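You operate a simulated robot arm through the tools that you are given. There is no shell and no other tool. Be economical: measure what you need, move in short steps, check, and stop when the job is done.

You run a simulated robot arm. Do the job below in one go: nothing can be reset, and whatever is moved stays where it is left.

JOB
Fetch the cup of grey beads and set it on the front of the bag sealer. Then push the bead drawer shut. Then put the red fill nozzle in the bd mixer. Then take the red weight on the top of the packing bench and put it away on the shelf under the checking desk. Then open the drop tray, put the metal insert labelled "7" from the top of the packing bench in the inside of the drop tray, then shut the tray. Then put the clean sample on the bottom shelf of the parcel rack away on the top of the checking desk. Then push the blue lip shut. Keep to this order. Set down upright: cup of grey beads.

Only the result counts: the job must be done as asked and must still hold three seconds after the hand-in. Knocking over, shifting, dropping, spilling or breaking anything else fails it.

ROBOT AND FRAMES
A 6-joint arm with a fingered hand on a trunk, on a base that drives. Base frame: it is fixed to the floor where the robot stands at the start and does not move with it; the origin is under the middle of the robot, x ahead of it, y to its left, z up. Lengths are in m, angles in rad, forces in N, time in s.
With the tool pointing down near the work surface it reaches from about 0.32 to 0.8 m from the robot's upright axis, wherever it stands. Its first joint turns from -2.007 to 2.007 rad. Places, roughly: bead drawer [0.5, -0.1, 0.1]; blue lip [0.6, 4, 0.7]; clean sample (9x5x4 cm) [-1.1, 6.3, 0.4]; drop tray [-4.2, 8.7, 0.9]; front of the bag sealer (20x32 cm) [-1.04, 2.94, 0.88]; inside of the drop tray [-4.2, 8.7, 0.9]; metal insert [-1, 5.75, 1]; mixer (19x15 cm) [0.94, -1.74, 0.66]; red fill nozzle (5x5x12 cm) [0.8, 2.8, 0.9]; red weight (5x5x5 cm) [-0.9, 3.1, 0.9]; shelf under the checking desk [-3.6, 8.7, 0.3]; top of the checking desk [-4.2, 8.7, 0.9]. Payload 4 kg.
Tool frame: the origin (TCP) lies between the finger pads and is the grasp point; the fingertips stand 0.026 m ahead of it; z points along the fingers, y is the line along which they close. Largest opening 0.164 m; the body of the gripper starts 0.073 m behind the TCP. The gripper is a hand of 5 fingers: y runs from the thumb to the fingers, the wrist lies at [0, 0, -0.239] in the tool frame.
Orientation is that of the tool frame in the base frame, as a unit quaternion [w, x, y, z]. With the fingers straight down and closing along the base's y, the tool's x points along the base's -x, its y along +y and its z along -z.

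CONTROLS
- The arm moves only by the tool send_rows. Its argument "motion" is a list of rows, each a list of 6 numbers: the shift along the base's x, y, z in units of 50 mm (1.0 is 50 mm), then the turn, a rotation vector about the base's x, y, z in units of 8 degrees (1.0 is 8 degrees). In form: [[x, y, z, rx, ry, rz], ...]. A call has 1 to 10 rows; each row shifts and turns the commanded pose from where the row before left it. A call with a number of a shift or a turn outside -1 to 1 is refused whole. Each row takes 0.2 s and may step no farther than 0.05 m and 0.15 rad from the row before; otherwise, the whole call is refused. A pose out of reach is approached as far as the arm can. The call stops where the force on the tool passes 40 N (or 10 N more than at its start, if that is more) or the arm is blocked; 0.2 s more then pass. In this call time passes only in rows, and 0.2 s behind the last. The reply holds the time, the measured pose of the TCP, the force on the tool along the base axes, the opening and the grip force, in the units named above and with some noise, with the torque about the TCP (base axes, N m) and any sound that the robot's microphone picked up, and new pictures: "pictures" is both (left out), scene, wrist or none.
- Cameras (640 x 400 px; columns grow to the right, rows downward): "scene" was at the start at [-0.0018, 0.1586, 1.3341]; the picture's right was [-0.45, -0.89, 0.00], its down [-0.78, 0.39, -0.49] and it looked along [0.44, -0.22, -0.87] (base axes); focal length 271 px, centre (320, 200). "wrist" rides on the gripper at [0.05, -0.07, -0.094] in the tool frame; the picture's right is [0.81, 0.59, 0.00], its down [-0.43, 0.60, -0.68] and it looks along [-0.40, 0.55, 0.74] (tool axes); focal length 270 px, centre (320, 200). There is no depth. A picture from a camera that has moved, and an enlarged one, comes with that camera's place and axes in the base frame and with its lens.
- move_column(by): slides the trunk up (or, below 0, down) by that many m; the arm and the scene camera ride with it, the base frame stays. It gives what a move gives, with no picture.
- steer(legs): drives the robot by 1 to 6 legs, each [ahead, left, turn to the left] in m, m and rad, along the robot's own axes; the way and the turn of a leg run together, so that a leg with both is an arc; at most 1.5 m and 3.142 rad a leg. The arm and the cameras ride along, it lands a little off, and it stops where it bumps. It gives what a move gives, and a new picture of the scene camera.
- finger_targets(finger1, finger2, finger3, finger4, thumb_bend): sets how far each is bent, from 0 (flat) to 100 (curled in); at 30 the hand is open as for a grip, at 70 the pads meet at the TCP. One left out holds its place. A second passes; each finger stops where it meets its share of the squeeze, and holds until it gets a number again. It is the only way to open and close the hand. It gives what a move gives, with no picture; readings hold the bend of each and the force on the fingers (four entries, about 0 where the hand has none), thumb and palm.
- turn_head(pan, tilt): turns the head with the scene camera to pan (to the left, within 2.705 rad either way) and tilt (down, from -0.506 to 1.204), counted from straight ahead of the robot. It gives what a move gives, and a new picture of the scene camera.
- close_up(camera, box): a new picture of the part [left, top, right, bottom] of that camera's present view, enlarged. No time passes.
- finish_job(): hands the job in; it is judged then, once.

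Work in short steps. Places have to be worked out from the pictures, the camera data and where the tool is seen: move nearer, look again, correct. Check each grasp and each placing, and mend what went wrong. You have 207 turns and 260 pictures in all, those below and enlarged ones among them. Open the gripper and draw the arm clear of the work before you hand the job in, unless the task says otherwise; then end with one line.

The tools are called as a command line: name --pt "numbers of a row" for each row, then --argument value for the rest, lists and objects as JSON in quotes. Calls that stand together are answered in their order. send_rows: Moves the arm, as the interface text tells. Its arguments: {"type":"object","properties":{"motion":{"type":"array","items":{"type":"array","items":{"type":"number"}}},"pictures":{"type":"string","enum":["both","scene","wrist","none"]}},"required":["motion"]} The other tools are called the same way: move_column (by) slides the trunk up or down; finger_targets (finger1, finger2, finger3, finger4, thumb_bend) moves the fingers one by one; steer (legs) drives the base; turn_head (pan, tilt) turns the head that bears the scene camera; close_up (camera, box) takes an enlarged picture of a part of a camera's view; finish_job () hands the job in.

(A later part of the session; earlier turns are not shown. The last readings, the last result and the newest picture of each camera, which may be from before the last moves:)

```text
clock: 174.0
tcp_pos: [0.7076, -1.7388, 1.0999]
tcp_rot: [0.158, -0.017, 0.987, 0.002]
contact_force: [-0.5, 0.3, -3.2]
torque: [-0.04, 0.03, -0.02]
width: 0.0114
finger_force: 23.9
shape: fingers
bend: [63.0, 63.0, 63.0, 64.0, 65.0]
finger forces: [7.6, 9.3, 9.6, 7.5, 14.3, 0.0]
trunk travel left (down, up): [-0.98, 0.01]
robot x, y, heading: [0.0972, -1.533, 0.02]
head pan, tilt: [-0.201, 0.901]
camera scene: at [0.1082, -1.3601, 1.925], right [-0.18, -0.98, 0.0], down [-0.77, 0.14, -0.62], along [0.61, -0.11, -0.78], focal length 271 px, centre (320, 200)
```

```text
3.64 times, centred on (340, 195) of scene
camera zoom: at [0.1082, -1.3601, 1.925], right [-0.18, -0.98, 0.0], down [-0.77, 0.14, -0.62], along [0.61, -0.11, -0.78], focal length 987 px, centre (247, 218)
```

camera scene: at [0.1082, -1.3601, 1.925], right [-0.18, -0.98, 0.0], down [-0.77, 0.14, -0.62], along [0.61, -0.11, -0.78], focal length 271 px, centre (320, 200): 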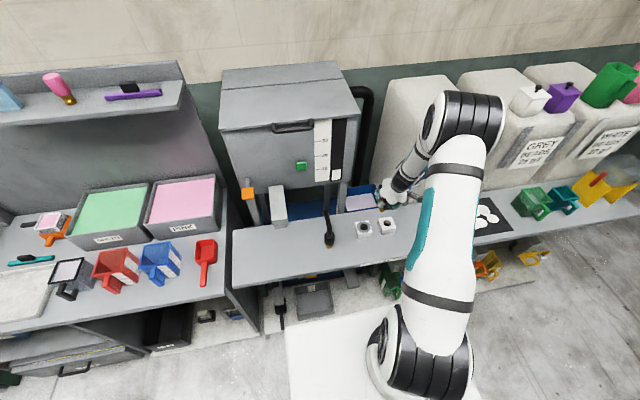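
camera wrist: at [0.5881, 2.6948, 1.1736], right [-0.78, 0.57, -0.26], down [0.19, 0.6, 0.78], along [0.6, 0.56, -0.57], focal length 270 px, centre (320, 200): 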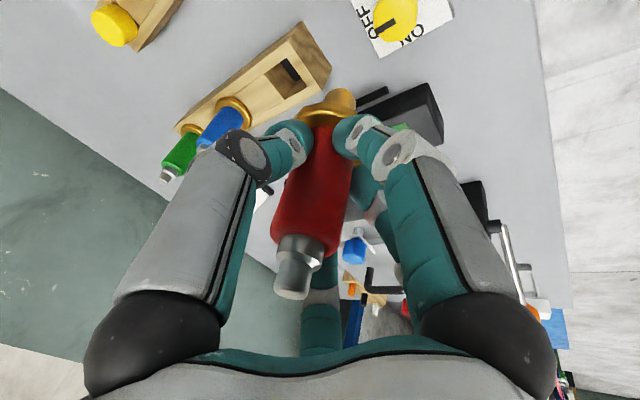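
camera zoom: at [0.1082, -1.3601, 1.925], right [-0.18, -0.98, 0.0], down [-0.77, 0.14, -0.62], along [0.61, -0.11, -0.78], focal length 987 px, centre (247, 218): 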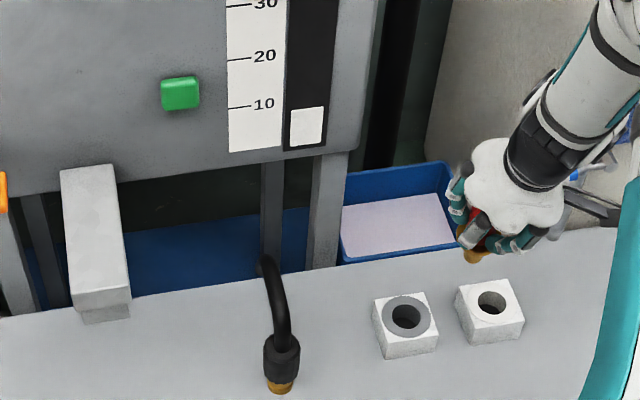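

The tub's pale floor triangulates to about (0.97, −1.75, 0.74), partly hidden by the bench. I'll aim for (0.95, −1.77), clear of the hopper leg. Drive 0.08 m closer and extend.

steer --legs '[[0.08, 0, -0.02]]'

send_rows --pt "0.6 -0.2 0 0 0 0" --pt "0.6 -0.2 0 0 0 0" --pt "0.7 0 0 0 0 0" --pt "0.7 0 0 0 0 0" --pictures "both"

close_up --camera "scene" --box '[260, 120, 420, 230]'

```text
clock: 175.1
tcp_pos: [0.7857, -1.7515, 1.0979]
tcp_rot: [0.159, -0.007, 0.987, 0.002]
contact_force: [0.5, -0.3, -3.5]
torque: [-0.03, 0.01, 0.01]
width: 0.0112
finger_force: 24.6
shape: fingers
bend: [63.0, 63.0, 63.0, 64.0, 65.0]
finger forces: [7.7, 9.4, 9.5, 7.5, 14.2, 0.0]
trunk travel left (down, up): [-0.98, 0.01]
robot x, y, heading: [0.1804, -1.5348, -0.006]
head pan, tilt: [-0.201, 0.901]
camera scene: at [0.1947, -1.3599, 1.925], right [-0.2, -0.98, 0.0], down [-0.77, 0.16, -0.62], along [0.61, -0.13, -0.78], focal length 271 px, centre (320, 200)
```

scene: 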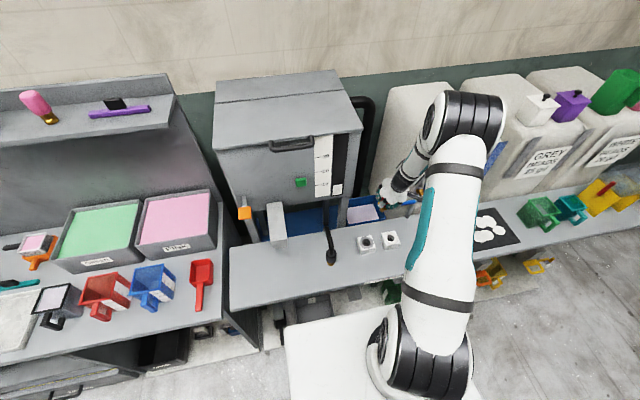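

```text
clock: 176.1
tcp_pos: [0.9118, -1.7739, 1.0983]
tcp_rot: [0.163, -0.008, 0.987, 0.005]
contact_force: [0.0, 0.3, -2.8]
torque: [-0.02, 0.04, 0.0]
width: 0.0114
finger_force: 24.1
shape: fingers
bend: [63.0, 63.0, 63.0, 64.0, 65.0]
finger forces: [7.4, 9.4, 9.3, 7.3, 14.2, 0.1]
out of reach, approached as far as the arm can: row 4
trunk travel left (down, up): [-0.98, 0.01]
robot x, y, heading: [0.1809, -1.5332, -0.004]
head pan, tilt: [-0.201, 0.901]
camera scene: at [0.1945, -1.3604, 1.925], right [-0.2, -0.98, 0.0], down [-0.77, 0.16, -0.62], along [0.61, -0.13, -0.78], focal length 271 px, centre (320, 200)
camera wrist: at [0.8362, -1.8439, 1.1702], right [-0.78, 0.58, -0.25], down [0.18, 0.59, 0.79], along [0.6, 0.56, -0.56], focal length 270 px, centre (320, 200)
```

scene: 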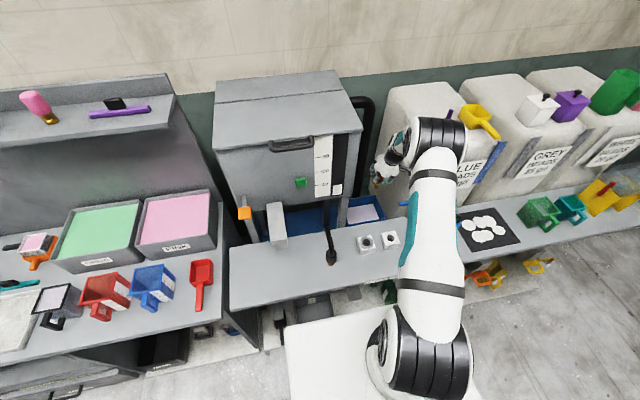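
wrist: 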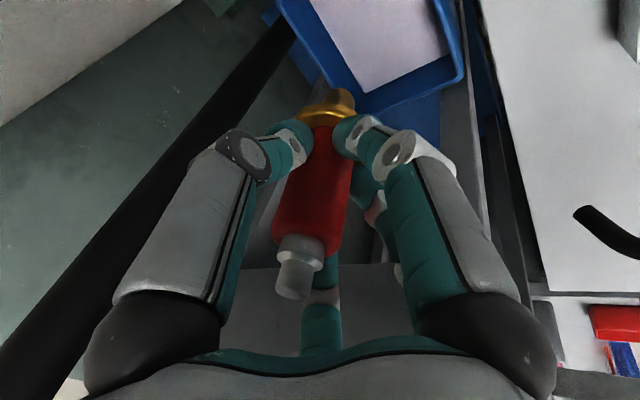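

```text
3.64 times, centred on (340, 175) of scene
camera zoom: at [0.1945, -1.3604, 1.925], right [-0.2, -0.98, 0.0], down [-0.77, 0.16, -0.62], along [0.61, -0.13, -0.78], focal length 987 px, centre (247, 291)
```

zoom: 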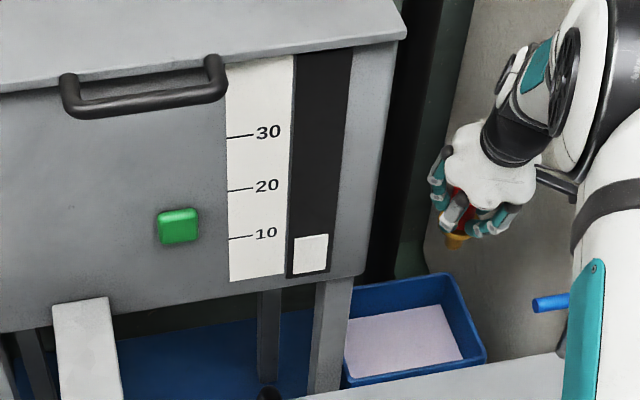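

The tray floor works out at x 0.886–0.989, y −1.65…−1.81, z≈0.79, centre (0.94, −1.73) – matches the mixer's place. I nudge the base 0.04 m forward and centre the nozzle over it.

steer --legs '[[0.04, 0, 0]]'

send_rows --pt "-0.1 0.3 -0.6 0 0 0" --pt "0 0 -0.6 0 0 0" --pictures "wrist"

close_up --camera "scene" --box '[260, 120, 420, 230]'

```text
clock: 177.0
tcp_pos: [0.9517, -1.7721, 1.0983]
tcp_rot: [0.162, -0.009, 0.987, 0.006]
contact_force: [0.7, 0.6, -3.6]
torque: [-0.02, 0.08, 0.02]
width: 0.0109
finger_force: 23.8
shape: fingers
bend: [63.0, 63.0, 63.0, 64.0, 65.0]
finger forces: [7.4, 9.2, 9.4, 7.5, 14.2, 0.0]
trunk travel left (down, up): [-0.98, 0.01]
robot x, y, heading: [0.2143, -1.534, -0.004]
head pan, tilt: [-0.201, 0.901]
camera scene: at [0.2339, -1.3601, 1.925], right [-0.2, -0.98, 0.0], down [-0.77, 0.16, -0.62], along [0.61, -0.13, -0.78], focal length 271 px, centre (320, 200)
```

scene: 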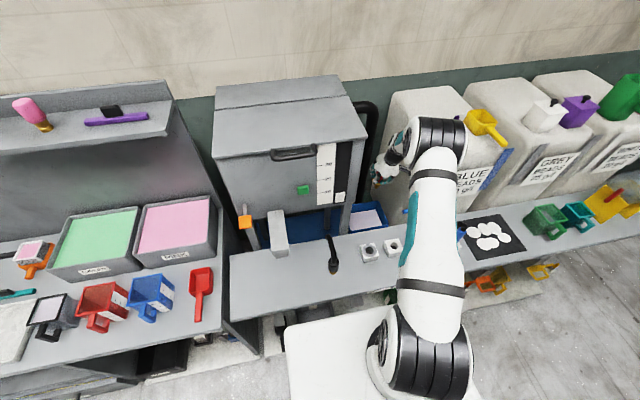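

```text
clock: 177.6
tcp_pos: [0.9452, -1.7598, 1.0358]
tcp_rot: [0.162, -0.008, 0.987, 0.007]
contact_force: [0.7, -0.3, -3.0]
torque: [-0.01, 0.0, 0.01]
width: 0.0111
finger_force: 24.0
shape: fingers
bend: [63.0, 63.0, 63.0, 64.0, 65.0]
finger forces: [7.3, 9.3, 9.4, 7.4, 14.3, 0.0]
trunk travel left (down, up): [-0.98, 0.01]
robot x, y, heading: [0.215, -1.5295, -0.003]
head pan, tilt: [-0.201, 0.901]
camera wrist: at [0.8697, -1.8302, 1.1072], right [-0.78, 0.58, -0.25], down [0.18, 0.59, 0.79], along [0.6, 0.56, -0.56], focal length 270 px, centre (320, 200)
```

wrist: 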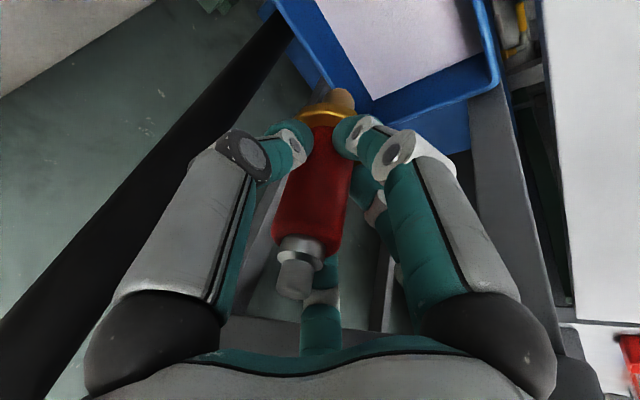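

```text
3.64 times, centred on (340, 175) of scene
camera zoom: at [0.2332, -1.3612, 1.9251], right [-0.2, -0.98, 0.0], down [-0.77, 0.16, -0.62], along [0.61, -0.13, -0.78], focal length 987 px, centre (247, 291)
```

zoom: 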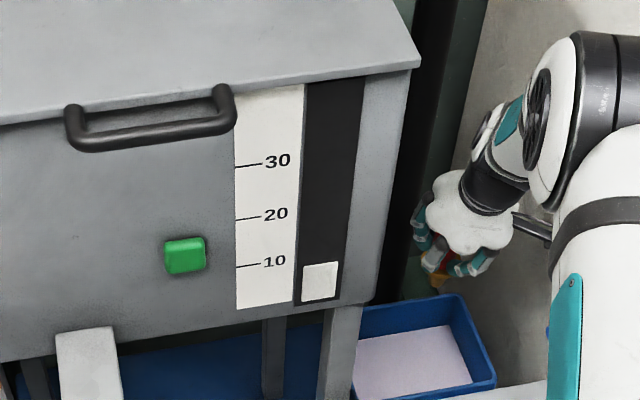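

Nozzle tip is at (0.955, −1.76), above the tray floor (x 0.88–1.007, y −1.66…−1.82, z≈0.78). I lower 0.12 m, then feel for contact.

send_rows --pt "-0.15 0.1 -0.6 0 0 0" --pt "0 0 -0.6 0 0 0" --pt "0 0 -0.6 0 0 0" --pt "0 0 -0.5 0 0 0" --pictures "wrist"

close_up --camera "scene" --box '[280, 150, 420, 250]'

```text
clock: 178.6
tcp_pos: [0.939, -1.7523, 0.9244]
tcp_rot: [0.164, -0.008, 0.986, 0.006]
contact_force: [0.4, 0.9, -3.8]
torque: [0.0, 0.03, 0.0]
width: 0.0111
finger_force: 23.8
shape: fingers
bend: [63.0, 63.0, 63.0, 64.0, 65.0]
finger forces: [7.3, 9.3, 9.4, 7.4, 14.2, 0.1]
trunk travel left (down, up): [-0.98, 0.01]
robot x, y, heading: [0.2151, -1.5312, -0.007]
head pan, tilt: [-0.201, 0.901]
camera wrist: at [0.8606, -1.8233, 0.9964], right [-0.78, 0.58, -0.26], down [0.18, 0.59, 0.79], along [0.6, 0.56, -0.56], focal length 270 px, centre (320, 200)
```

wrist: 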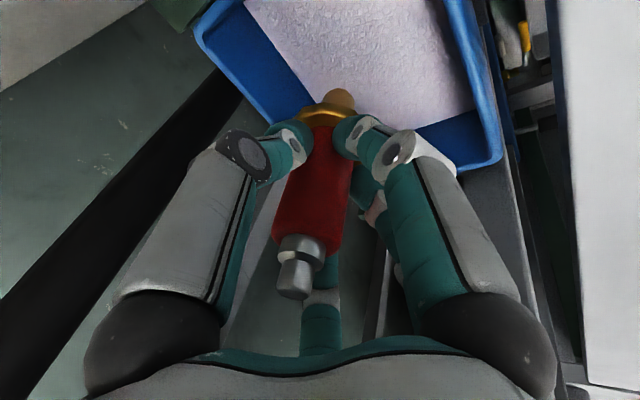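

```text
4.00 times, centred on (350, 200) of scene
camera zoom: at [0.2319, -1.36, 1.925], right [-0.2, -0.98, 0.0], down [-0.77, 0.16, -0.62], along [0.61, -0.13, -0.78], focal length 1086 px, centre (200, 200)
```

zoom: 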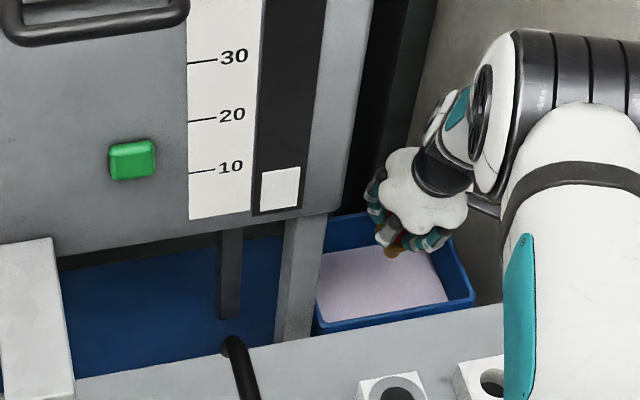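

The beads surface is at z≈0.78. I lower in small steps until contact.

send_rows --pt "0 0 -0.2 0 0 0" --pt "0 0 -0.2 0 0 0" --pt "0 0 -0.2 0 0 0" --pt "0 0 -0.12 0 0 0" --pt "0 0 -0.12 0 0 0" --pt "0 0 -0.12 0 0 0" --pictures "wrist"

```text
clock: 180.0
tcp_pos: [0.9371, -1.7514, 0.8762]
tcp_rot: [0.163, -0.008, 0.987, 0.005]
contact_force: [0.5, 0.7, -2.3]
torque: [0.02, 0.01, -0.01]
width: 0.0108
finger_force: 24.0
shape: fingers
bend: [63.0, 63.0, 63.0, 64.0, 65.0]
finger forces: [7.3, 9.4, 9.4, 7.5, 14.2, 0.0]
trunk travel left (down, up): [-0.98, 0.01]
robot x, y, heading: [0.2161, -1.5365, -0.003]
head pan, tilt: [-0.201, 0.901]
camera wrist: at [0.8613, -1.8228, 0.9481], right [-0.78, 0.58, -0.25], down [0.18, 0.59, 0.79], along [0.6, 0.56, -0.56], focal length 270 px, centre (320, 200)
```

wrist: 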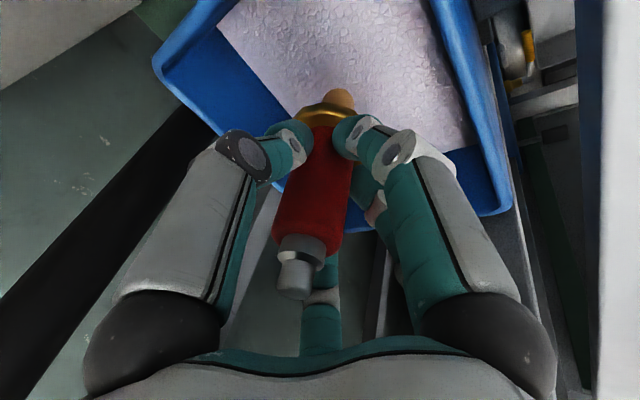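

No contact yet; continue lowering 0.035 m in fine steps.

send_rows --pt "0 0 -0.12 0 0 0" --pt "0 0 -0.12 0 0 0" --pt "0 0 -0.12 0 0 0" --pt "0 0 -0.12 0 0 0" --pt "0 0 -0.12 0 0 0" --pt "0 0 -0.12 0 0 0" --pictures "wrist"

```text
clock: 181.4
tcp_pos: [0.9371, -1.752, 0.8379]
tcp_rot: [0.162, -0.008, 0.987, 0.005]
contact_force: [0.6, -0.7, -2.5]
torque: [-0.04, 0.0, 0.0]
width: 0.011
finger_force: 23.6
shape: fingers
bend: [63.0, 63.0, 63.0, 64.0, 65.0]
finger forces: [7.3, 9.3, 9.3, 7.5, 14.2, 0.1]
trunk travel left (down, up): [-0.98, 0.01]
robot x, y, heading: [0.216, -1.5366, -0.002]
head pan, tilt: [-0.201, 0.901]
camera wrist: at [0.8611, -1.8228, 0.9114], right [-0.78, 0.58, -0.25], down [0.18, 0.59, 0.79], along [0.6, 0.56, -0.56], focal length 270 px, centre (320, 200)
```

wrist: 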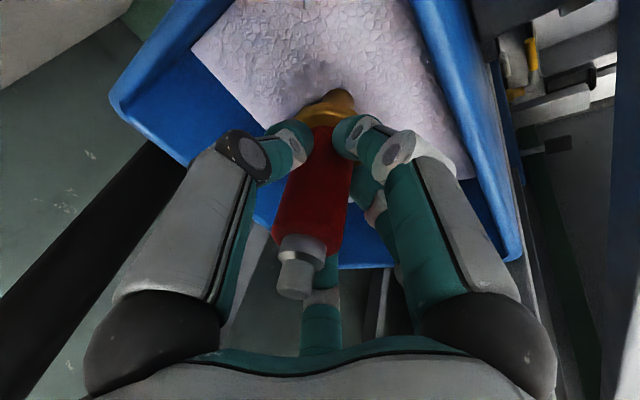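

A contact shadow is appearing; a few more steps.

send_rows --pt "0 0 -0.1 0 0 0" --pt "0 0 -0.1 0 0 0" --pt "0 0 -0.1 0 0 0" --pt "0 0 -0.1 0 0 0" --pt "0 0 -0.1 0 0 0" --pt "0 0 -0.1 0 0 0" --pictures "wrist"

```text
clock: 182.8
tcp_pos: [0.9379, -1.751, 0.8095]
tcp_rot: [0.163, -0.008, 0.987, 0.005]
contact_force: [-0.8, -0.7, -3.0]
torque: [0.01, 0.03, -0.03]
width: 0.0109
finger_force: 23.5
shape: fingers
bend: [63.0, 63.0, 63.0, 64.0, 65.0]
finger forces: [7.5, 9.3, 9.5, 7.4, 14.1, 0.1]
trunk travel left (down, up): [-0.98, 0.01]
robot x, y, heading: [0.2176, -1.5318, -0.005]
head pan, tilt: [-0.201, 0.901]
camera wrist: at [0.8617, -1.8223, 0.8815], right [-0.78, 0.58, -0.25], down [0.18, 0.59, 0.79], along [0.6, 0.56, -0.56], focal length 270 px, centre (320, 200)
```

wrist: 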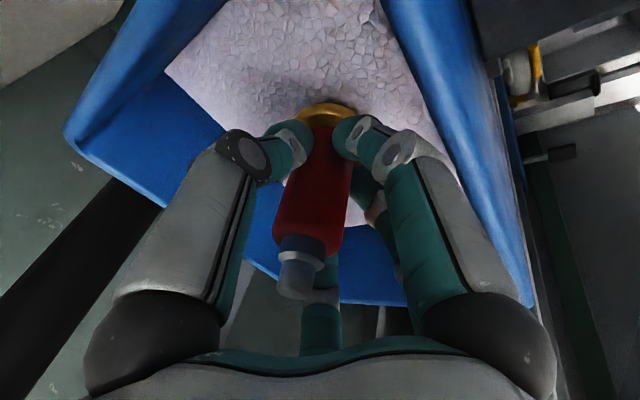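

The beads are penetrable and the floor is deeper. I lower another 0.015 m and release there, so it drops only a little inside the tub.

send_rows --pt "0 0 -0.1 0 0 0" --pt "0 0 -0.1 0 0 0" --pt "0 0 -0.1 0 0 0" --pictures "none"

finger_targets --finger1 48 --finger2 48 --finger3 48 --finger4 48 --thumb_bend 48

close_up --camera "wrist" --box '[0, 0, 640, 400]'

```text
clock: 183.6
tcp_pos: [0.9408, -1.7521, 0.7979]
tcp_rot: [0.168, -0.01, 0.986, 0.006]
contact_force: [14.4, -0.5, 10.4]
torque: [-0.21, 1.21, 0.28]
width: 0.0103
finger_force: 36.2
shape: fingers
bend: [64.0, 63.0, 63.0, 64.0, 65.0]
finger forces: [30.6, 8.5, 9.8, 8.7, 14.2, 0.0]
trunk travel left (down, up): [-0.98, 0.01]
robot x, y, heading: [0.2212, -1.5331, -0.003]
head pan, tilt: [-0.201, 0.901]
```

```text
clock: 184.6
tcp_pos: [0.9405, -1.7518, 0.7974]
tcp_rot: [0.167, -0.008, 0.986, 0.005]
contact_force: [24.0, 6.2, 17.4]
torque: [-0.47, 1.71, -0.07]
width: 0.0342
finger_force: 14.4
shape: fingers
bend: [64.0, 48.0, 48.0, 48.0, 48.0]
finger forces: [29.3, 0.1, 0.1, 0.0, 0.0, 0.0]
trunk travel left (down, up): [-0.98, 0.01]
robot x, y, heading: [0.2188, -1.5334, -0.002]
head pan, tilt: [-0.201, 0.901]
```

```text
1.00 times, centred on (320, 200) of wrist (not enlarged: the box is as wide or as high as the picture)
camera zoom: at [0.8636, -1.8216, 0.8688], right [-0.78, 0.57, -0.26], down [0.17, 0.59, 0.79], along [0.61, 0.56, -0.56], focal length 270 px, centre (320, 200)
```

zoom: 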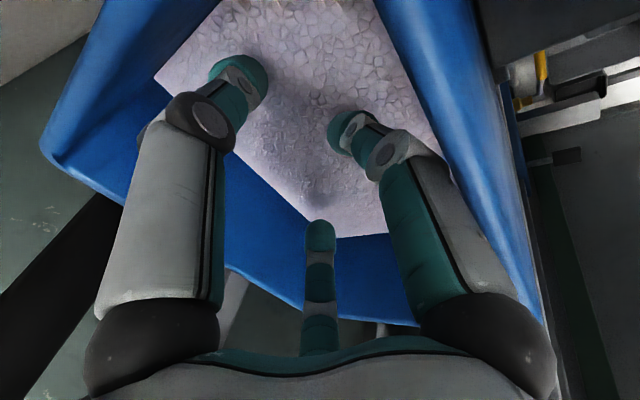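

The nozzle dropped in under the beads. Finger 1 presses on the tub's front wall, so I lift straight up with a slight forward shift.

send_rows --pt "0.15 0 0.2 0 0 0" --pt "0.1 0 0.4 0 0 0" --pt "0 0 0.6 0 0 0" --pt "0 0 0.8 0 0 0" --pt "0 0 0.8 0 0 0" --pt "0 0 0.8 0 0 0" --pt "0 0 0.8 0 0 0" --pictures "wrist"

close_up --camera "scene" --box '[280, 150, 420, 250]'

```text
clock: 186.2
tcp_pos: [0.9512, -1.7495, 1.0119]
tcp_rot: [0.162, -0.009, 0.987, 0.006]
contact_force: [-0.2, -0.1, -0.6]
torque: [0.02, 0.0, 0.01]
width: 0.0467
finger_force: 0.0
shape: fingers
bend: [48.0, 48.0, 48.0, 48.0, 48.0]
finger forces: [0.0, 0.1, 0.1, 0.1, 0.0, 0.1]
trunk travel left (down, up): [-0.98, 0.01]
robot x, y, heading: [0.2213, -1.5311, -0.001]
head pan, tilt: [-0.201, 0.901]
camera wrist: at [0.8736, -1.8203, 1.0847], right [-0.78, 0.58, -0.25], down [0.18, 0.59, 0.79], along [0.6, 0.56, -0.56], focal length 270 px, centre (320, 200)
```

wrist: 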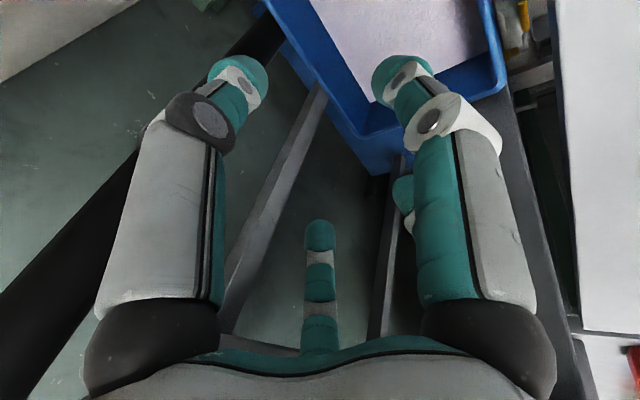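

```text
4.00 times, centred on (350, 200) of scene
camera zoom: at [0.2299, -1.3596, 1.9249], right [-0.2, -0.98, 0.0], down [-0.77, 0.16, -0.62], along [0.61, -0.13, -0.78], focal length 1086 px, centre (200, 200)
```

zoom: 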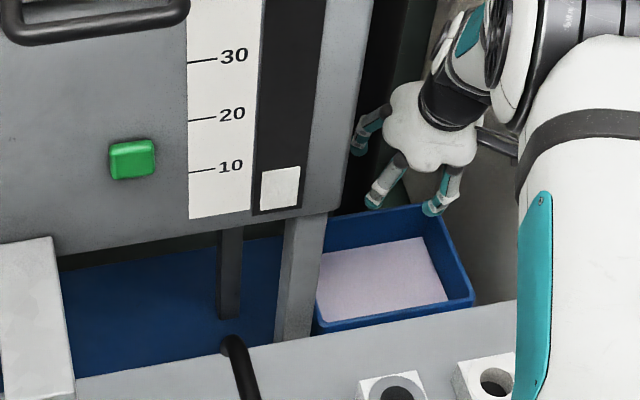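

The mixer tub is undisturbed and the nozzle is inside. I raise and retract the arm, back off, and drive up the aisle.

send_rows --pt "-0.3 0 0.8 0 0 0" --pt "-0.8 0 0.3 0 0 0" --pt "-0.9 0 0 0 0 0" --pt "-0.9 0 0 0 0 0" --pt "-0.9 0 0 0 0 0" --pictures "none"

steer --legs '[[-0.4, 0, 0], [0, 1.45, 0], [0, 1.45, 0], [0, 0.9, 0], [0, 0, 1.571], [0, 0, 1.571]]'

turn_head --pan -0.5 --tilt 0.6

```text
clock: 187.4
tcp_pos: [0.7594, -1.7538, 1.0707]
tcp_rot: [0.164, -0.007, 0.986, 0.005]
contact_force: [-0.9, -0.2, -1.1]
torque: [0.0, -0.03, -0.02]
width: 0.0473
finger_force: 0.1
shape: fingers
bend: [48.0, 48.0, 48.0, 48.0, 48.0]
finger forces: [0.0, 0.1, 0.0, 0.0, 0.0, 0.0]
trunk travel left (down, up): [-0.98, 0.01]
robot x, y, heading: [0.2182, -1.5366, -0.009]
head pan, tilt: [-0.201, 0.901]
```

```text
clock: 215.3
tcp_pos: [-0.7031, 2.4848, 1.0683]
tcp_rot: [0.004, 0.987, 0.0, -0.164]
contact_force: [-0.5, 0.0, -0.6]
torque: [-0.01, -0.02, -0.01]
width: 0.047
finger_force: 0.1
shape: fingers
bend: [48.0, 48.0, 48.0, 48.0, 48.0]
finger forces: [0.0, 0.0, 0.0, 0.0, 0.1, 0.0]
trunk travel left (down, up): [-0.98, 0.01]
robot x, y, heading: [-0.1627, 2.2541, 3.125]
head pan, tilt: [-0.201, 0.901]
camera scene: at [-0.1804, 2.0884, 1.925], right [0.22, 0.98, 0.0], down [0.76, -0.17, -0.62], along [-0.61, 0.14, -0.78], focal length 271 px, centre (320, 200)
```

scene: 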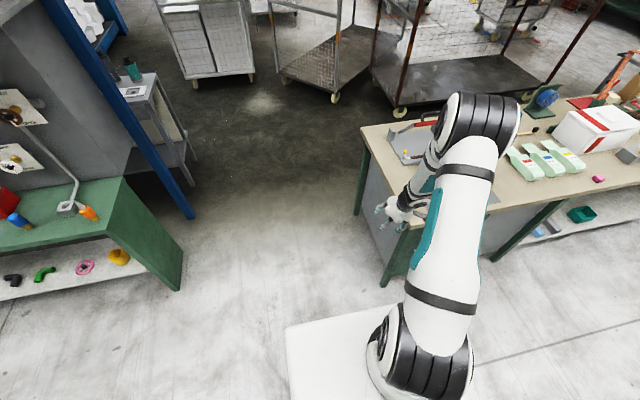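

```text
clock: 216.1
tcp_pos: [-0.7041, 2.484, 1.0692]
tcp_rot: [0.004, 0.987, 0.001, -0.163]
contact_force: [-0.3, 0.0, 0.4]
torque: [0.03, -0.03, 0.0]
width: 0.0468
finger_force: 0.1
shape: fingers
bend: [48.0, 48.0, 48.0, 48.0, 48.0]
finger forces: [0.0, 0.1, 0.1, 0.0, 0.2, 0.0]
trunk travel left (down, up): [-0.98, 0.01]
robot x, y, heading: [-0.163, 2.2569, 3.118]
head pan, tilt: [-0.499, 0.6]
camera scene: at [-0.1835, 2.1157, 1.9497], right [0.5, 0.87, 0.0], down [0.49, -0.28, -0.82], along [-0.72, 0.41, -0.57], focal length 271 px, centre (320, 200)
```

scene: 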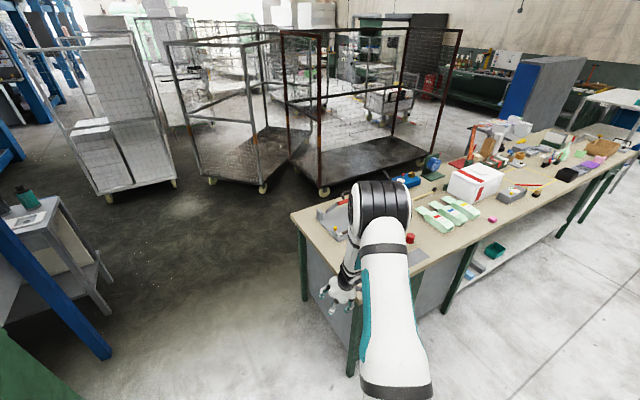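

Weight is visible (red, by the grey sheet). I slide right 0.62 m so the hand comes level with it in y, and then look.

steer --legs '[[0, -0.6, 0.02]]'

turn_head --pan -0.1 --tilt 0.85

close_up --camera "wrist" --box '[0, 0, 640, 400]'

```text
clock: 219.4
tcp_pos: [-0.7034, 3.0552, 1.0688]
tcp_rot: [0.006, 0.986, 0.012, -0.163]
contact_force: [-0.7, -1.1, 0.8]
torque: [0.01, 0.02, 0.02]
width: 0.047
finger_force: 0.1
shape: fingers
bend: [48.0, 48.0, 48.0, 48.0, 48.0]
finger forces: [0.1, 0.0, 0.0, 0.0, 0.1, 0.1]
trunk travel left (down, up): [-0.98, 0.01]
robot x, y, heading: [-0.1554, 2.8409, -3.146]
head pan, tilt: [-0.499, 0.6]
camera scene: at [-0.1749, 2.699, 1.9498], right [0.48, 0.88, 0.0], down [0.5, -0.27, -0.82], along [-0.73, 0.39, -0.57], focal length 271 px, centre (320, 200)
```

scene: 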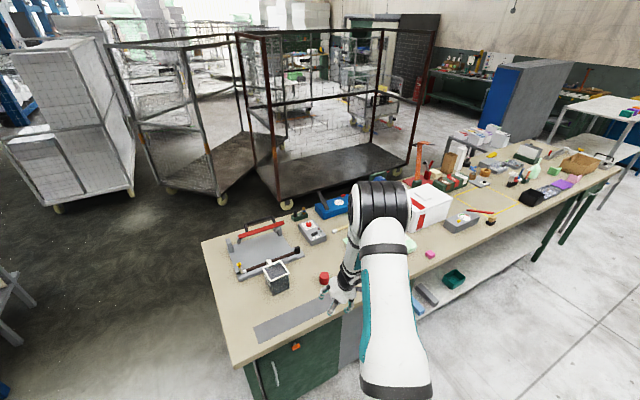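

```text
clock: 220.3
tcp_pos: [-0.7019, 3.0543, 1.0702]
tcp_rot: [0.006, 0.986, 0.012, -0.164]
contact_force: [-0.3, -0.4, -0.3]
torque: [-0.02, 0.03, -0.02]
width: 0.0469
finger_force: 0.1
shape: fingers
bend: [48.0, 48.0, 48.0, 48.0, 48.0]
finger forces: [0.1, 0.0, 0.0, 0.0, 0.0, 0.1]
trunk travel left (down, up): [-0.98, 0.01]
robot x, y, heading: [-0.1563, 2.8385, -3.143]
head pan, tilt: [-0.099, 0.85]
camera scene: at [-0.175, 2.6638, 1.9289], right [0.1, 1.0, 0.0], down [0.75, -0.07, -0.66], along [-0.66, 0.06, -0.75], focal length 271 px, centre (320, 200)
```

scene: 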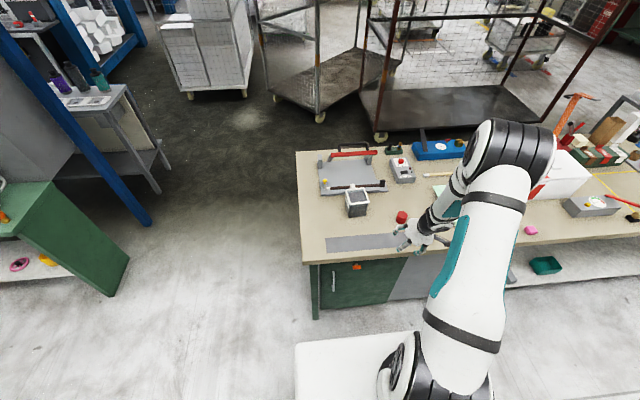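

```text
1.00 times, centred on (320, 200) of wrist (not enlarged: the box is as wide or as high as the picture)
camera zoom: at [-0.6262, 3.1277, 1.1416], right [0.78, -0.57, -0.26], down [-0.18, -0.59, 0.79], along [-0.6, -0.57, -0.56], focal length 270 px, centre (320, 200)
```

zoom: 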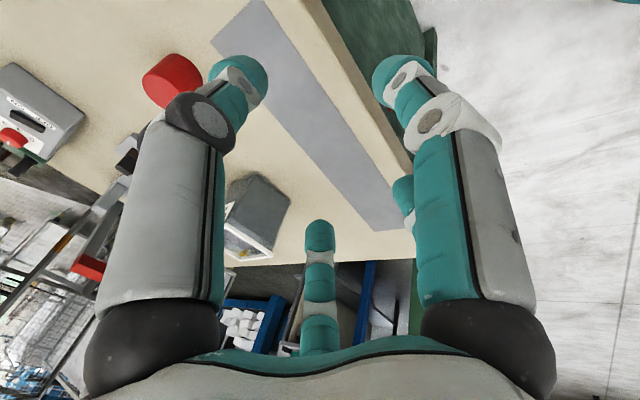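

Both views put the weight at (−0.93, 3.133). I open the hand to bend 40 and move above it.

finger_targets --finger1 40 --finger2 40 --finger3 40 --finger4 40 --thumb_bend 40

send_rows --pt "-0.8 0.5 0 0 0 0" --pt "-0.8 0.5 0 0 0 0" --pt "-0.8 0.5 -0.2 0 0 0" --pt "-0.8 0.06 -0.5 0 0 0" --pt "-0.8 0 -0.5 0 0 0" --pt "-0.5 0 -0.3 0 0 0" --pictures "wrist"

close_up --camera "scene" --box '[330, 130, 490, 250]'

```text
clock: 221.3
tcp_pos: [-0.7031, 3.0539, 1.0701]
tcp_rot: [0.006, 0.987, 0.012, -0.163]
contact_force: [-0.2, -0.9, -0.3]
torque: [-0.01, 0.03, -0.02]
width: 0.067
finger_force: 0.0
shape: fingers
bend: [40.0, 40.0, 40.0, 40.0, 40.0]
finger forces: [0.1, 0.0, 0.1, 0.0, 0.0, 0.0]
trunk travel left (down, up): [-0.98, 0.01]
robot x, y, heading: [-0.1627, 2.8401, -3.135]
head pan, tilt: [-0.099, 0.85]
```

```text
clock: 222.7
tcp_pos: [-0.925, 3.132, 0.9924]
tcp_rot: [0.01, 0.986, 0.013, -0.167]
contact_force: [-0.2, -0.2, 0.4]
torque: [0.04, 0.01, -0.01]
width: 0.0666
finger_force: 0.0
shape: fingers
bend: [40.0, 40.0, 40.0, 40.0, 40.0]
finger forces: [0.0, 0.1, 0.1, 0.0, 0.1, 0.0]
out of reach, approached as far as the arm can: row 6
trunk travel left (down, up): [-0.98, 0.01]
robot x, y, heading: [-0.1593, 2.8379, -3.137]
head pan, tilt: [-0.099, 0.85]
camera wrist: at [-0.8472, 3.2061, 1.0641], right [0.78, -0.57, -0.26], down [-0.17, -0.59, 0.79], along [-0.6, -0.57, -0.56], focal length 270 px, centre (320, 200)
```

wrist: 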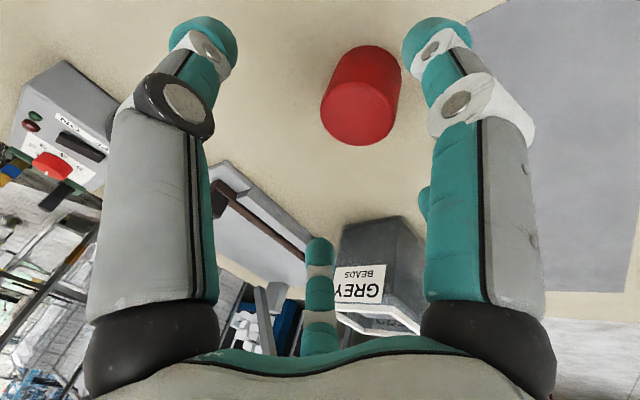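

```text
3.33 times, centred on (410, 190) of scene
camera zoom: at [-0.1754, 2.6638, 1.9289], right [0.1, 1.0, 0.0], down [0.75, -0.07, -0.66], along [-0.66, 0.06, -0.75], focal length 905 px, centre (20, 233)
```

zoom: 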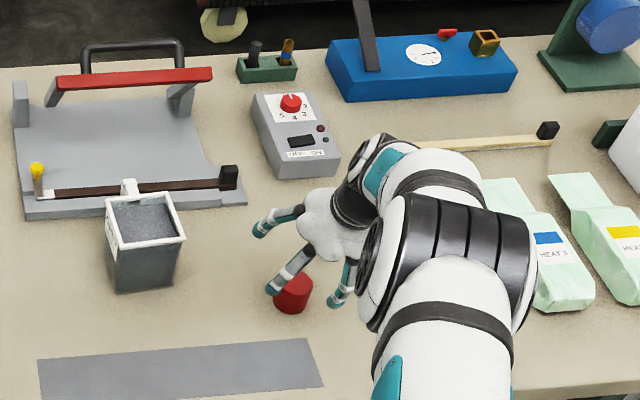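

The weight is right beneath the TCP. I lower to z≈0.915.

send_rows --pt "0 -0.1 -0.5 0 0 0" --pt "0 0 -0.5 0 0 0" --pt "0 0 -0.5 0 0 0" --pictures "wrist"

```text
clock: 223.5
tcp_pos: [-0.9233, 3.1291, 0.9352]
tcp_rot: [0.005, 0.984, 0.014, -0.176]
contact_force: [3.1, -1.2, 19.8]
torque: [0.22, -1.56, -0.19]
width: 0.0718
finger_force: 10.4
shape: fingers
bend: [38.0, 40.0, 40.0, 40.0, 40.0]
finger forces: [20.5, 0.0, 0.0, 0.0, 0.0, 0.1]
out of reach, approached as far as the arm can: row 3
trunk travel left (down, up): [-0.98, 0.01]
robot x, y, heading: [-0.1552, 2.8402, -3.145]
head pan, tilt: [-0.099, 0.85]
stopped in row 3: the force on the tool passed its limit at 45 N (the readings are from after the stop); the commanded pose is now the measured one
camera wrist: at [-0.8451, 3.2021, 1.0055], right [0.77, -0.57, -0.28], down [-0.15, -0.6, 0.79], along [-0.61, -0.57, -0.55], focal length 270 px, centre (320, 200)
```

wrist: 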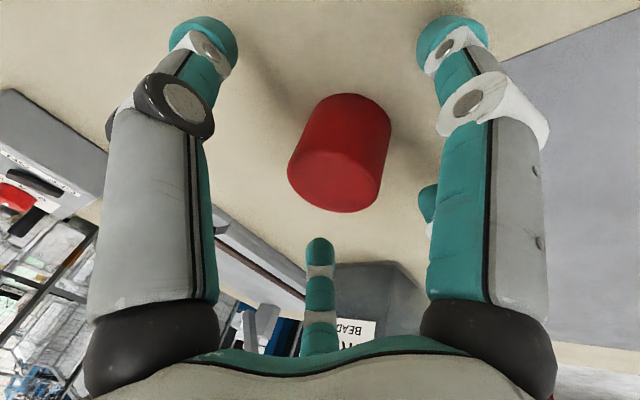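

Finger 1 touched the bench (bench ≈0.88). I raise 5 mm and close the hand round the weight's upper part.

send_rows --pt "0 0 0.12 0 0 0" --pictures "none"

finger_targets --finger1 75 --finger2 75 --finger3 75 --finger4 75 --thumb_bend 75

close_up --camera "wrist" --box '[0, 0, 640, 400]'

```text
clock: 223.9
tcp_pos: [-0.9201, 3.1289, 0.9349]
tcp_rot: [0.007, 0.985, 0.013, -0.173]
contact_force: [0.1, -0.2, 0.1]
torque: [-0.03, 0.01, -0.01]
width: 0.0672
finger_force: 0.1
shape: fingers
bend: [40.0, 40.0, 40.0, 40.0, 40.0]
finger forces: [0.0, 0.0, 0.0, 0.0, 0.0, 0.0]
trunk travel left (down, up): [-0.98, 0.01]
robot x, y, heading: [-0.1553, 2.8389, -3.146]
head pan, tilt: [-0.099, 0.85]
```

```text
clock: 224.9
tcp_pos: [-0.9211, 3.1299, 0.937]
tcp_rot: [0.006, 0.985, 0.013, -0.173]
contact_force: [0.7, 1.8, 0.6]
torque: [-0.02, -0.11, 0.04]
width: 0.0197
finger_force: 25.1
shape: fingers
bend: [58.0, 58.0, 59.0, 62.0, 63.0]
finger forces: [6.8, 10.0, 9.3, 7.1, 16.8, 0.0]
trunk travel left (down, up): [-0.98, 0.01]
robot x, y, heading: [-0.1543, 2.8443, -3.14]
head pan, tilt: [-0.099, 0.85]
```

```text
1.00 times, centred on (320, 200) of wrist (not enlarged: the box is as wide or as high as the picture)
camera zoom: at [-0.8427, 3.2017, 1.0074], right [0.78, -0.57, -0.27], down [-0.16, -0.59, 0.79], along [-0.61, -0.57, -0.55], focal length 270 px, centre (320, 200)
```

zoom: 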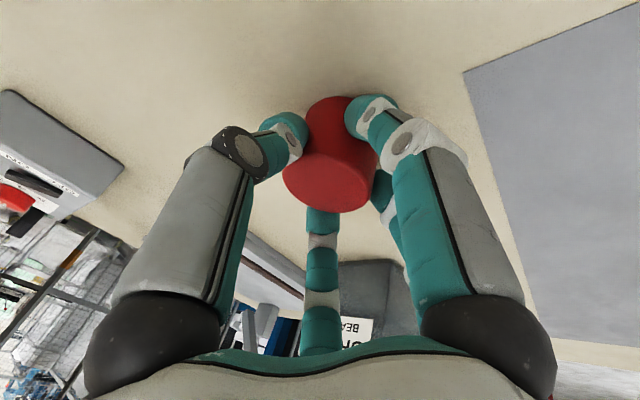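

Firm five-finger grip. I lift 0.12 m and draw the arm back.

send_rows --pt "0 0 0.3 0 0 0" --pt "0 0 0.7 0 0 0" --pt "0 0 0.8 0 0 0" --pt "0.4 0 0.7 0 0 0" --pt "0.8 0 0 0 0 0" --pt "0.8 0 0 0 0 0" --pt "0.8 0 0 0 0 0" --pictures "wrist"

turn_head --pan -0.9 --tilt 0.25

```text
clock: 226.5
tcp_pos: [-0.7809, 3.1285, 1.0659]
tcp_rot: [0.006, 0.985, 0.012, -0.174]
contact_force: [0.9, -0.4, -5.6]
torque: [0.02, -0.01, 0.02]
width: 0.0192
finger_force: 23.9
shape: fingers
bend: [59.0, 57.0, 59.0, 62.0, 64.0]
finger forces: [5.8, 9.2, 9.5, 7.0, 16.1, 0.0]
trunk travel left (down, up): [-0.98, 0.01]
robot x, y, heading: [-0.1563, 2.8384, -3.146]
head pan, tilt: [-0.099, 0.85]
camera wrist: at [-0.7021, 3.2022, 1.1353], right [0.78, -0.57, -0.27], down [-0.16, -0.59, 0.79], along [-0.61, -0.57, -0.55], focal length 270 px, centre (320, 200)
```

wrist: 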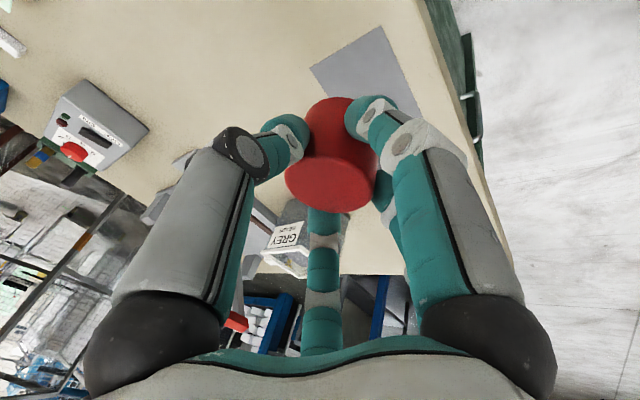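

```text
clock: 227.7
tcp_pos: [-0.7819, 3.1283, 1.0638]
tcp_rot: [0.007, 0.985, 0.013, -0.174]
contact_force: [-0.4, -0.2, -5.5]
torque: [0.01, -0.03, -0.02]
width: 0.0191
finger_force: 24.1
shape: fingers
bend: [59.0, 57.0, 59.0, 62.0, 64.0]
finger forces: [6.0, 9.1, 9.5, 7.0, 16.0, 0.0]
trunk travel left (down, up): [-0.98, 0.01]
robot x, y, heading: [-0.1573, 2.8403, -3.142]
head pan, tilt: [-0.901, 0.25]
camera scene: at [-0.1565, 2.7295, 1.9819], right [0.78, 0.62, 0.0], down [0.15, -0.19, -0.97], along [-0.6, 0.76, -0.25], focal length 271 px, centre (320, 200)
```

scene: 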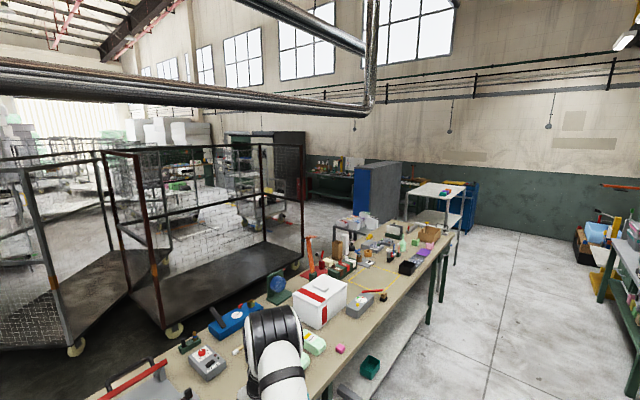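

The weight is held. I zoom on the far area to plan the route to the checking desk.

close_up --camera "scene" --box '[220, 120, 480, 290]'

```text
2.35 times, centred on (350, 205) of scene
camera zoom: at [-0.1565, 2.7295, 1.9819], right [0.78, 0.62, 0.0], down [0.15, -0.19, -0.97], along [-0.6, 0.76, -0.25], focal length 638 px, centre (249, 188)
```

zoom: 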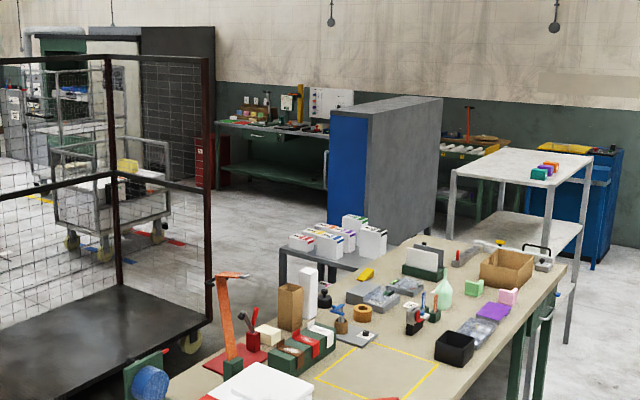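

Route: along the aisle to y≈7.1, then left towards the desk. I turn right to face +y and drive up.

steer --legs '[[-0.1, 0, 0], [0, 0, -1.571], [1.4, 0, 0], [1.4, 0, 0]]'

turn_head --pan 0.6 --tilt 0.35

```text
clock: 245.4
tcp_pos: [0.0853, 6.2097, 1.0644]
tcp_rot: [-0.116, 0.72, -0.672, -0.13]
contact_force: [-0.2, 0.0, -5.5]
torque: [-0.01, -0.04, -0.02]
width: 0.0189
finger_force: 23.2
shape: fingers
bend: [59.0, 57.0, 59.0, 62.0, 64.0]
finger forces: [5.8, 8.4, 9.8, 6.7, 15.9, 0.1]
trunk travel left (down, up): [-0.98, 0.01]
robot x, y, heading: [-0.1745, 5.5724, 1.617]
head pan, tilt: [-0.901, 0.25]
camera scene: at [-0.2905, 5.5698, 1.982], right [0.66, -0.76, 0.0], down [-0.19, -0.16, -0.97], along [0.73, 0.64, -0.25], focal length 271 px, centre (320, 200)
```

scene: 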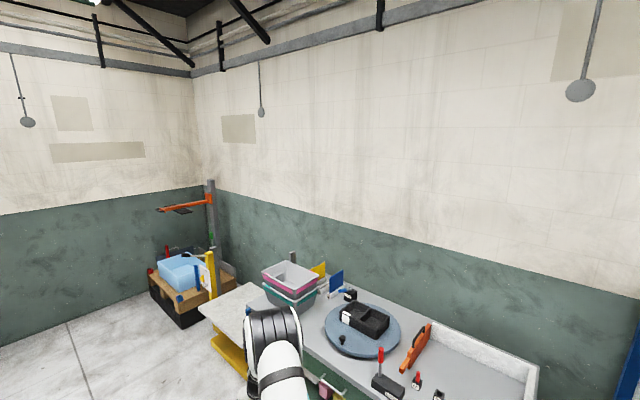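

```text
clock: 247.0
tcp_pos: [0.0864, 6.2085, 1.0643]
tcp_rot: [-0.115, 0.72, -0.672, -0.13]
contact_force: [-0.3, 0.0, -6.0]
torque: [-0.03, -0.02, 0.01]
width: 0.0189
finger_force: 22.9
shape: fingers
bend: [59.0, 57.0, 59.0, 62.0, 64.0]
finger forces: [5.9, 8.4, 9.8, 6.7, 15.9, 0.1]
trunk travel left (down, up): [-0.98, 0.01]
robot x, y, heading: [-0.1756, 5.5715, 1.612]
head pan, tilt: [0.6, 0.351]
camera scene: at [-0.417, 5.5826, 1.9726], right [0.8, 0.6, 0.0], down [0.21, -0.28, -0.94], along [-0.56, 0.75, -0.34], focal length 271 px, centre (320, 200)
```

scene: 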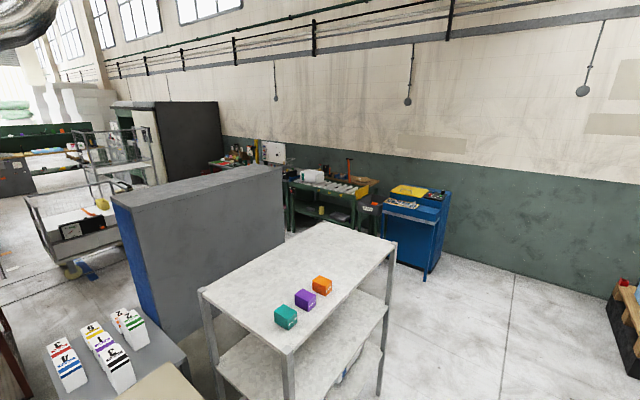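

A grey divider/cabinet stands left of the rack. I drive further to y≈7.0 to see whether there is a passage past it.

steer --legs '[[1.4, 0, -0.04]]'

turn_head --pan 1.2 --tilt 0.4

```text
clock: 254.2
tcp_pos: [0.0735, 7.6286, 1.0635]
tcp_rot: [-0.118, 0.706, -0.686, -0.128]
contact_force: [-0.7, -0.1, -4.8]
torque: [-0.01, -0.05, 0.02]
width: 0.0187
finger_force: 23.2
shape: fingers
bend: [59.0, 57.0, 59.0, 62.0, 64.0]
finger forces: [5.6, 8.3, 9.7, 6.7, 15.8, 0.0]
trunk travel left (down, up): [-0.98, 0.01]
robot x, y, heading: [-0.2124, 6.9996, 1.579]
head pan, tilt: [0.6, 0.351]
camera scene: at [-0.4527, 7.0214, 1.9725], right [0.82, 0.57, 0.0], down [0.2, -0.28, -0.94], along [-0.53, 0.77, -0.34], focal length 271 px, centre (320, 200)
```

scene: 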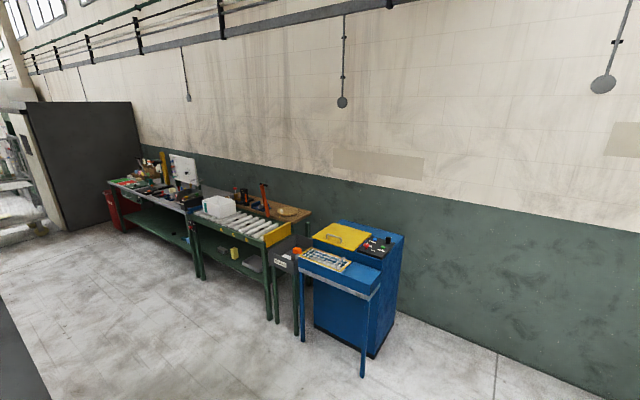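

```text
clock: 255.2
tcp_pos: [0.0743, 7.6269, 1.0638]
tcp_rot: [-0.118, 0.707, -0.686, -0.128]
contact_force: [-0.1, -0.2, -6.3]
torque: [0.0, 0.01, 0.02]
width: 0.0188
finger_force: 23.4
shape: fingers
bend: [59.0, 57.0, 59.0, 62.0, 64.0]
finger forces: [5.9, 8.4, 9.7, 6.7, 15.9, 0.1]
trunk travel left (down, up): [-0.98, 0.01]
robot x, y, heading: [-0.2161, 7.0015, 1.575]
head pan, tilt: [1.201, 0.4]
camera scene: at [-0.4862, 6.9777, 1.968], right [0.36, 0.93, 0.0], down [0.36, -0.14, -0.92], along [-0.86, 0.33, -0.39], focal length 271 px, centre (320, 200)
```

scene: 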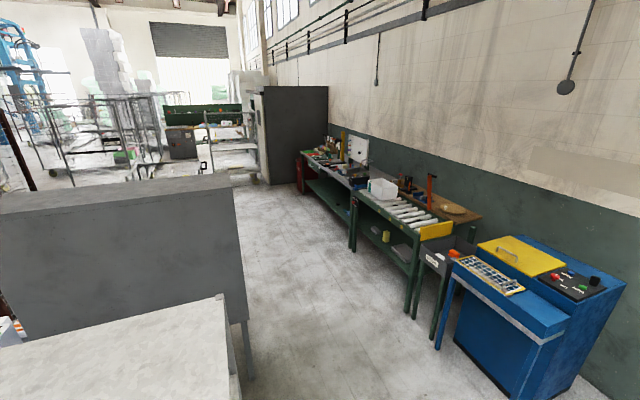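

The corridor y 7.0–8.45 is free, and the checking desk is the left one (x −3.15…−4.9, front y≈8.45). I drive ahead to y≈7.45 and slide left to x≈−3.8.

steer --legs '[[0.45, 0, 0], [0, 1.45, 0], [0, 1.45, 0], [0, 0.6, 0]]'

turn_head --pan -0.1 --tilt 0.7

```text
clock: 274.5
tcp_pos: [-3.4408, 8.0293, 1.0644]
tcp_rot: [-0.116, 0.719, -0.672, -0.13]
contact_force: [0.0, 0.4, -5.4]
torque: [-0.01, -0.04, -0.01]
width: 0.0184
finger_force: 23.4
shape: fingers
bend: [59.0, 57.0, 59.0, 62.0, 64.0]
finger forces: [5.7, 8.8, 9.7, 6.7, 15.9, 0.0]
trunk travel left (down, up): [-0.98, 0.01]
robot x, y, heading: [-3.7055, 7.3926, 1.617]
head pan, tilt: [1.201, 0.4]
camera scene: at [-3.9771, 7.3584, 1.9679], right [0.32, 0.95, 0.0], down [0.37, -0.13, -0.92], along [-0.87, 0.3, -0.39], focal length 271 px, centre (320, 200)
```

scene: 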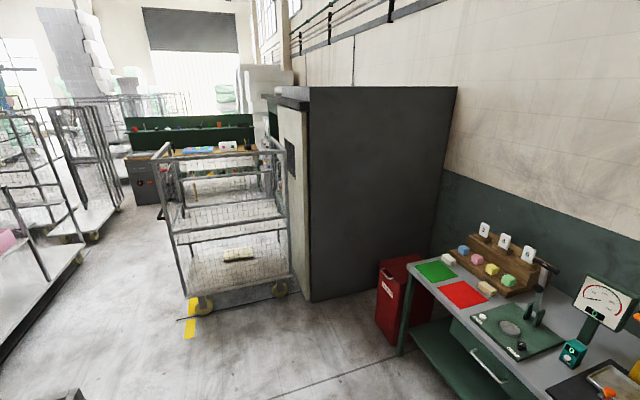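

```text
clock: 276.0
tcp_pos: [-3.4404, 8.0291, 1.064]
tcp_rot: [-0.116, 0.719, -0.673, -0.13]
contact_force: [0.5, -0.1, -5.3]
torque: [-0.04, -0.03, -0.01]
width: 0.0186
finger_force: 23.7
shape: fingers
bend: [59.0, 57.0, 59.0, 62.0, 64.0]
finger forces: [5.8, 8.8, 9.7, 6.7, 15.8, 0.1]
trunk travel left (down, up): [-0.98, 0.01]
robot x, y, heading: [-3.7054, 7.3924, 1.613]
head pan, tilt: [-0.099, 0.7]
camera scene: at [-3.884, 7.4135, 1.9411], right [1.0, -0.06, 0.0], down [-0.04, -0.64, -0.76], along [0.04, 0.76, -0.64], focal length 271 px, centre (320, 200)
```

scene: 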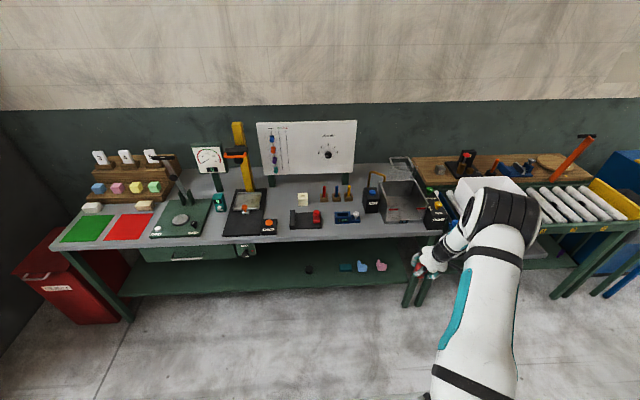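

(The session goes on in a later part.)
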